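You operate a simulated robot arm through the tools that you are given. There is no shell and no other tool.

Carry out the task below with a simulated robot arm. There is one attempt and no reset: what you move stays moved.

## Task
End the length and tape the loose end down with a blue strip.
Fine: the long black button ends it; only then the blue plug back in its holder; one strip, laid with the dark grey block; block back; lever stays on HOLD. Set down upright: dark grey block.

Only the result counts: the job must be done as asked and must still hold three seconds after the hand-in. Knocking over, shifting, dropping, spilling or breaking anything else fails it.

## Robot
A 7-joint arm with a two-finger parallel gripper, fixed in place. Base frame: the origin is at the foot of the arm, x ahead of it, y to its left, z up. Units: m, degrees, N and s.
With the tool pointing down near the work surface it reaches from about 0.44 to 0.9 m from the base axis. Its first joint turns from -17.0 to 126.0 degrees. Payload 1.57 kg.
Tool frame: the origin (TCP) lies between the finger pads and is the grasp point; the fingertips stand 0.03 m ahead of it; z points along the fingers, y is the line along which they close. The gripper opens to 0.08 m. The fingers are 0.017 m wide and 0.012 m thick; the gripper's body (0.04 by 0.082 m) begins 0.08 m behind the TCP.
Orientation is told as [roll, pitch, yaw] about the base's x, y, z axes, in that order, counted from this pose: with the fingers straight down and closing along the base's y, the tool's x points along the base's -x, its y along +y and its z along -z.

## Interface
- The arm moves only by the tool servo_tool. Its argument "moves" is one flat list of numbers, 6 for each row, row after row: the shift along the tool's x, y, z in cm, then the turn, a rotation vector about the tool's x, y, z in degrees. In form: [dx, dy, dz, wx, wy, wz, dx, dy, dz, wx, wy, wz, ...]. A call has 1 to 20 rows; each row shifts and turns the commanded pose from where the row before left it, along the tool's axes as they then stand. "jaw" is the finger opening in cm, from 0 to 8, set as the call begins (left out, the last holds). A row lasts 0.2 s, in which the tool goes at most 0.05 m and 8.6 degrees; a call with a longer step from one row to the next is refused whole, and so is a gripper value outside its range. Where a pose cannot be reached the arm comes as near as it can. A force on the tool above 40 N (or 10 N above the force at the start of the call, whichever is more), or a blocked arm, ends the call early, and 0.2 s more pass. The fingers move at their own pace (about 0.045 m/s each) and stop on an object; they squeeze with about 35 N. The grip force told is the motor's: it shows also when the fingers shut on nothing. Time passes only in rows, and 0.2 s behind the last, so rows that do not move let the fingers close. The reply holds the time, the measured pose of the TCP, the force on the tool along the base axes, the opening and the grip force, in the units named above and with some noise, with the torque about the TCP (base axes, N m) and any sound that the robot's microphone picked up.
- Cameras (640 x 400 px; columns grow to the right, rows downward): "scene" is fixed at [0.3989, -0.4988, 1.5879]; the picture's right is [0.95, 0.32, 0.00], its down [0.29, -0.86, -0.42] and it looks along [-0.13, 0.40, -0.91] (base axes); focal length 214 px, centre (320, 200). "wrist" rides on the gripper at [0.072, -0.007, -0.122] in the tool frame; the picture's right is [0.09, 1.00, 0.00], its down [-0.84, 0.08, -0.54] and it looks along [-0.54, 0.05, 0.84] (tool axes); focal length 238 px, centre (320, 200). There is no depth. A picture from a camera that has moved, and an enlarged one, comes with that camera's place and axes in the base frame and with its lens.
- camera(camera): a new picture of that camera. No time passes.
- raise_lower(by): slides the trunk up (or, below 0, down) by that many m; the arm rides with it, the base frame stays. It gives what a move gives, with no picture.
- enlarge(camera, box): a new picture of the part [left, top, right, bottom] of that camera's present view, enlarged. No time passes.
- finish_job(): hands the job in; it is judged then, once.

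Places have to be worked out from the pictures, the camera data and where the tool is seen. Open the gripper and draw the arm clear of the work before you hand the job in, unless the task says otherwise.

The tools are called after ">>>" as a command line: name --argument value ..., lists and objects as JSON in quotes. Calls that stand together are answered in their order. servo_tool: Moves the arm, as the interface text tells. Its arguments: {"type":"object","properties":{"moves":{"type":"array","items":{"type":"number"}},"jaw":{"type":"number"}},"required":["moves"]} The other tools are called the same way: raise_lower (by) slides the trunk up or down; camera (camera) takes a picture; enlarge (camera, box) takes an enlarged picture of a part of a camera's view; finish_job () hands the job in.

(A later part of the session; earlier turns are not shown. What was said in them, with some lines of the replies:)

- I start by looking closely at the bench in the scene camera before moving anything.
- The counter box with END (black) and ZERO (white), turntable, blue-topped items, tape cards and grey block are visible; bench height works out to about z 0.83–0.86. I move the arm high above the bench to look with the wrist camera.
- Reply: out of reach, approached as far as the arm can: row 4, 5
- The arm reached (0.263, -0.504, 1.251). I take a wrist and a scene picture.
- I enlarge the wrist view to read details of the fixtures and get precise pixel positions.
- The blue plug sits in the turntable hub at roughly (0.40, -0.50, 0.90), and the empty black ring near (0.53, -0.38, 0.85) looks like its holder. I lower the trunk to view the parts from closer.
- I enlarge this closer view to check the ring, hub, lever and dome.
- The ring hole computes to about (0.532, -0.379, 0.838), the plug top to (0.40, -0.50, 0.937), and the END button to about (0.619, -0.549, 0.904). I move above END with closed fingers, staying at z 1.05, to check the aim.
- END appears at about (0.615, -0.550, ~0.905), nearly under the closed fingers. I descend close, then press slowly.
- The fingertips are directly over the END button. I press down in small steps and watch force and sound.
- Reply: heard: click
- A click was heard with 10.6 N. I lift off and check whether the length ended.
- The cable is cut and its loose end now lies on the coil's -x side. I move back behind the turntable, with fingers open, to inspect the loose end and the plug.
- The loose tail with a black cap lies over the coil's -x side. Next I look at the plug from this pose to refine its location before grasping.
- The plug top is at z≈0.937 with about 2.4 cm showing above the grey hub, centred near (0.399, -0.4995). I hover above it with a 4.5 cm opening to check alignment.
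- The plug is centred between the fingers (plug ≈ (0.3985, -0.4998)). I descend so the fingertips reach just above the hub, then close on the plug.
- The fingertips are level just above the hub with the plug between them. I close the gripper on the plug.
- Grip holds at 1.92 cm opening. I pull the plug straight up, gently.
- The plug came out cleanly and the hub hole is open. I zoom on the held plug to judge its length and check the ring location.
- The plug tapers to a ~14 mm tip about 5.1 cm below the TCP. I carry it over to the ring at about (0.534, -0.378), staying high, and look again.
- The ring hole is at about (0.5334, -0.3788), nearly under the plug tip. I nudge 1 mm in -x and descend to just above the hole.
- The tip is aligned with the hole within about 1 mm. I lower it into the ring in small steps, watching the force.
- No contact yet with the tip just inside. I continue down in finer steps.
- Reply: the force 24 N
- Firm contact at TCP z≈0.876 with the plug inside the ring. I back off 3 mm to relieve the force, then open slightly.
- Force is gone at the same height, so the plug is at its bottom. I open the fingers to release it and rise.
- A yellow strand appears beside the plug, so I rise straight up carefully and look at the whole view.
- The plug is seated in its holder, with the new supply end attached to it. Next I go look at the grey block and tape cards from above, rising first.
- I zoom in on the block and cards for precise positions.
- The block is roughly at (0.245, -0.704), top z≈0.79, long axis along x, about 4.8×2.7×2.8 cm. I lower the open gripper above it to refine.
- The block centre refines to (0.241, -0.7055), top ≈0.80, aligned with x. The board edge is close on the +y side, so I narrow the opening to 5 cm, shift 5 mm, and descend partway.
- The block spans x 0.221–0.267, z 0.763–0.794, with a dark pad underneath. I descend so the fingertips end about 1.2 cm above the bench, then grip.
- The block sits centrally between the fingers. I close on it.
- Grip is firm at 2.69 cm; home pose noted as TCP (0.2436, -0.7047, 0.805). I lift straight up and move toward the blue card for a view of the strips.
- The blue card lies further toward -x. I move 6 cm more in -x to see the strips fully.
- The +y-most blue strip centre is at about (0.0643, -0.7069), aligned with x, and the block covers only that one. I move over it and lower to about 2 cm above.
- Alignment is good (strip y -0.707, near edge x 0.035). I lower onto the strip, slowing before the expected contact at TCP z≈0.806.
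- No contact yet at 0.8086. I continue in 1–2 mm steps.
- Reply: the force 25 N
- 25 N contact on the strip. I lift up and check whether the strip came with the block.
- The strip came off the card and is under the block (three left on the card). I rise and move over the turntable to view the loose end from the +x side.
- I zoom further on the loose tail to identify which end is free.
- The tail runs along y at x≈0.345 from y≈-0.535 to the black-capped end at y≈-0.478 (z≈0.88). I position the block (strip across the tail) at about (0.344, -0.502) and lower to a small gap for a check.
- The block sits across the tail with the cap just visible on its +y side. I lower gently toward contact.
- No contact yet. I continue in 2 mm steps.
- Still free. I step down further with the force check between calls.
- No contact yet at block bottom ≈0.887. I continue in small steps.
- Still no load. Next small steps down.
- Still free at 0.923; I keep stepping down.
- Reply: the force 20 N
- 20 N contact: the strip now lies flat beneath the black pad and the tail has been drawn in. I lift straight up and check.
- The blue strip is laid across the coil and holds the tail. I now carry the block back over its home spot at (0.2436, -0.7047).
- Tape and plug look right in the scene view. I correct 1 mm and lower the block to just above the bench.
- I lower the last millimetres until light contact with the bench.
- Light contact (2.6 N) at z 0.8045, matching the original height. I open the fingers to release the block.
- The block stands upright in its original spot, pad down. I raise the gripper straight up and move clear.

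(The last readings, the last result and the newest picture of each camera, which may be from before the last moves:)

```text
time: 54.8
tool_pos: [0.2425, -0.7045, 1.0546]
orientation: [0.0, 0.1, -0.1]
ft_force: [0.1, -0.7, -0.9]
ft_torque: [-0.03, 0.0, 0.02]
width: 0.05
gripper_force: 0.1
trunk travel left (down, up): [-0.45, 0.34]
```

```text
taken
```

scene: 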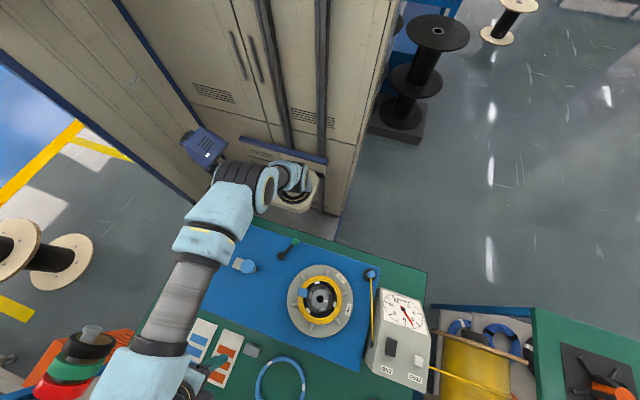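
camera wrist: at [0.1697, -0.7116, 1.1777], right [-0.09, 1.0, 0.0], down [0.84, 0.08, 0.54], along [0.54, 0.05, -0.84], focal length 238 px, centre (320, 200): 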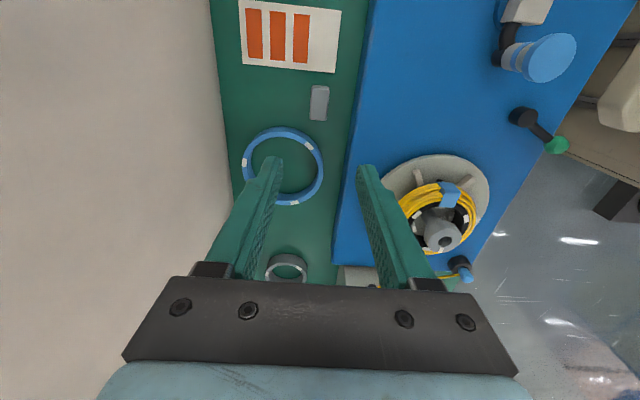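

All looks in order. I raise the trunk to draw the arm clear and do a final check of lever, plug and cards.

>>> raise_lower --by 0.2

>>> servo_tool --moves '[-3, 3.5, 0, 0, 0, 0, -3, 3.5, 0, 0, 0, 0, -3, 3.5, 0, 0, 0, 0, -3, 3.5, 0, 0, 0, 0, -3, 3.5, 0, 0, 0, 0, -3, 3.5, 0, 0, 0, 0, -3, 3.5, 0, 0, 0, 0, -3, 3.5, 0, 0, 0, 0, -3, 3.5, 0, 0, 0, 0, -2, 4, 0, 0, 0, 0, 0, 4, 0, 0, 0, 0, 0, 4, 0, 0, 0, 0, 0, 4, 0, 0, 0, 0, 0, 4, 0, 0, 0, 0, 0, 4, 0, 0, 0, 0, 0, 4, 0, 0, 0, 0, 0, 4, 0, 0, 0, 0, 0, 4, 0, 0, 0, 0]' --jaw 8

>>> camera --camera "scene"

>>> enlarge --camera "scene" --box '[160, 200, 320, 300]'

>>> enlarge --camera "scene" --box '[280, 250, 440, 350]'

>>> enlarge --camera "scene" --box '[160, 300, 320, 400]'

```text
time: 56.9
tool_pos: [0.2434, -0.7033, 1.2543]
orientation: [-0.1, 0.0, 0.0]
ft_force: [-0.4, -0.3, -0.2]
ft_torque: [-0.01, 0.05, 0.01]
width: 0.0499
gripper_force: 0.1
trunk travel left (down, up): [-0.65, 0.14]
```

```text
time: 60.7
tool_pos: [0.5317, -0.0312, 1.2548]
orientation: [-0.1, 0.0, 0.0]
ft_force: [0.1, -0.5, 1.0]
ft_torque: [0.03, -0.01, 0.0]
width: 0.0801
gripper_force: 0.2
trunk travel left (down, up): [-0.65, 0.14]
```

```text
taken
```

scene: 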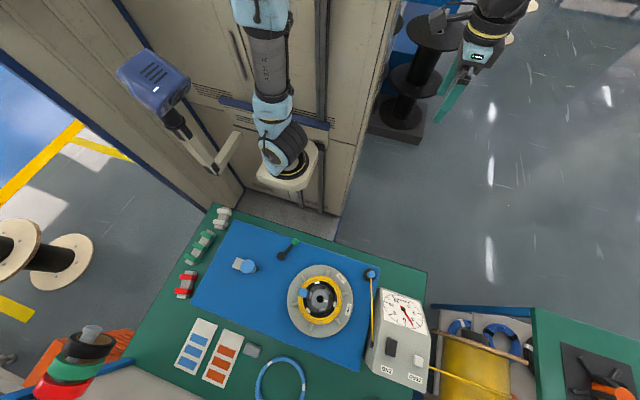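

```text
4.00 times, centred on (240, 250) of scene
camera zoom: at [0.3989, -0.4988, 1.5879], right [0.95, 0.32, 0.0], down [0.29, -0.86, -0.42], along [-0.13, 0.4, -0.91], focal length 858 px, centre (640, 0)
```

zoom: 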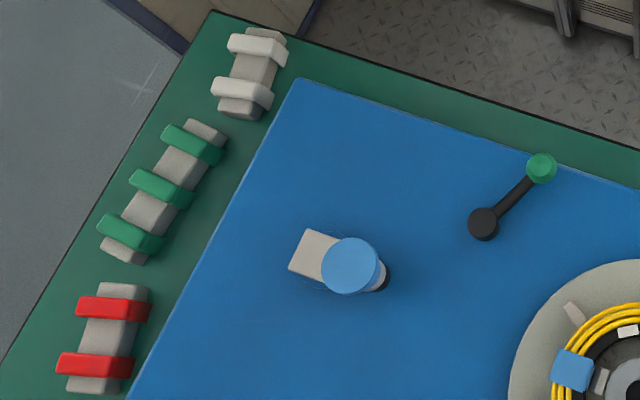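

```text
4.00 times, centred on (360, 300) of scene
camera zoom: at [0.3989, -0.4988, 1.5879], right [0.95, 0.32, 0.0], down [0.29, -0.86, -0.42], along [-0.13, 0.4, -0.91], focal length 858 px, centre (160, -200)
```

zoom: 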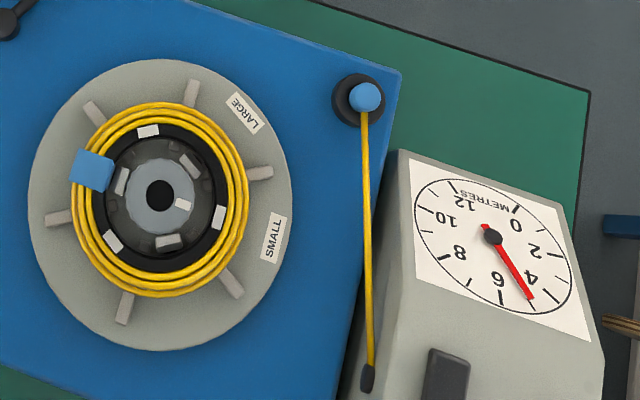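

```text
4.00 times, centred on (240, 350) of scene
camera zoom: at [0.3989, -0.4988, 1.5879], right [0.95, 0.32, 0.0], down [0.29, -0.86, -0.42], along [-0.13, 0.4, -0.91], focal length 858 px, centre (640, -400)
```

zoom: 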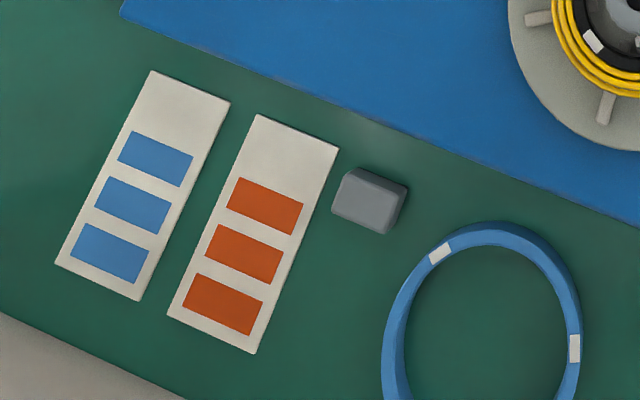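

The final pictures show the length cut, the plug in its ring, one blue strip across the loose end, the block back upright in place, and the lever unmoved. The arm is clear with the gripper open, so I hand the job in.

>>> finish_job

```text
The job is handed in.
```

The length is ended and the loose end is taped down with one blue strip. I handed the job in, but the reply gave no verdict. From the last pictures and readings:

- **END button:** I pressed the long black button until it clicked at about 10.6 N. The cable was cut.
- **Blue plug:** After that I pulled it out of the turntable hub and seated it in the black ring on the board. I took that ring to be its holder because it was the only empty one that fitted.
- **Blue strip:** I lifted one strip from the card with the dark grey block, and three are left. I laid it across the coil over the loose tail, just behind the black-capped end, pressing with about 20 N.
- **Dark grey block:** It is back upright in its original spot, pad down, within about 1 mm.
- **Lever:** I never touched it, and it looks the same as at the start. I saw no HOLD label, so I judged that only by its unchanged position.

Nothing else on the bench looks moved. The gripper is open and the arm is clear of the work.
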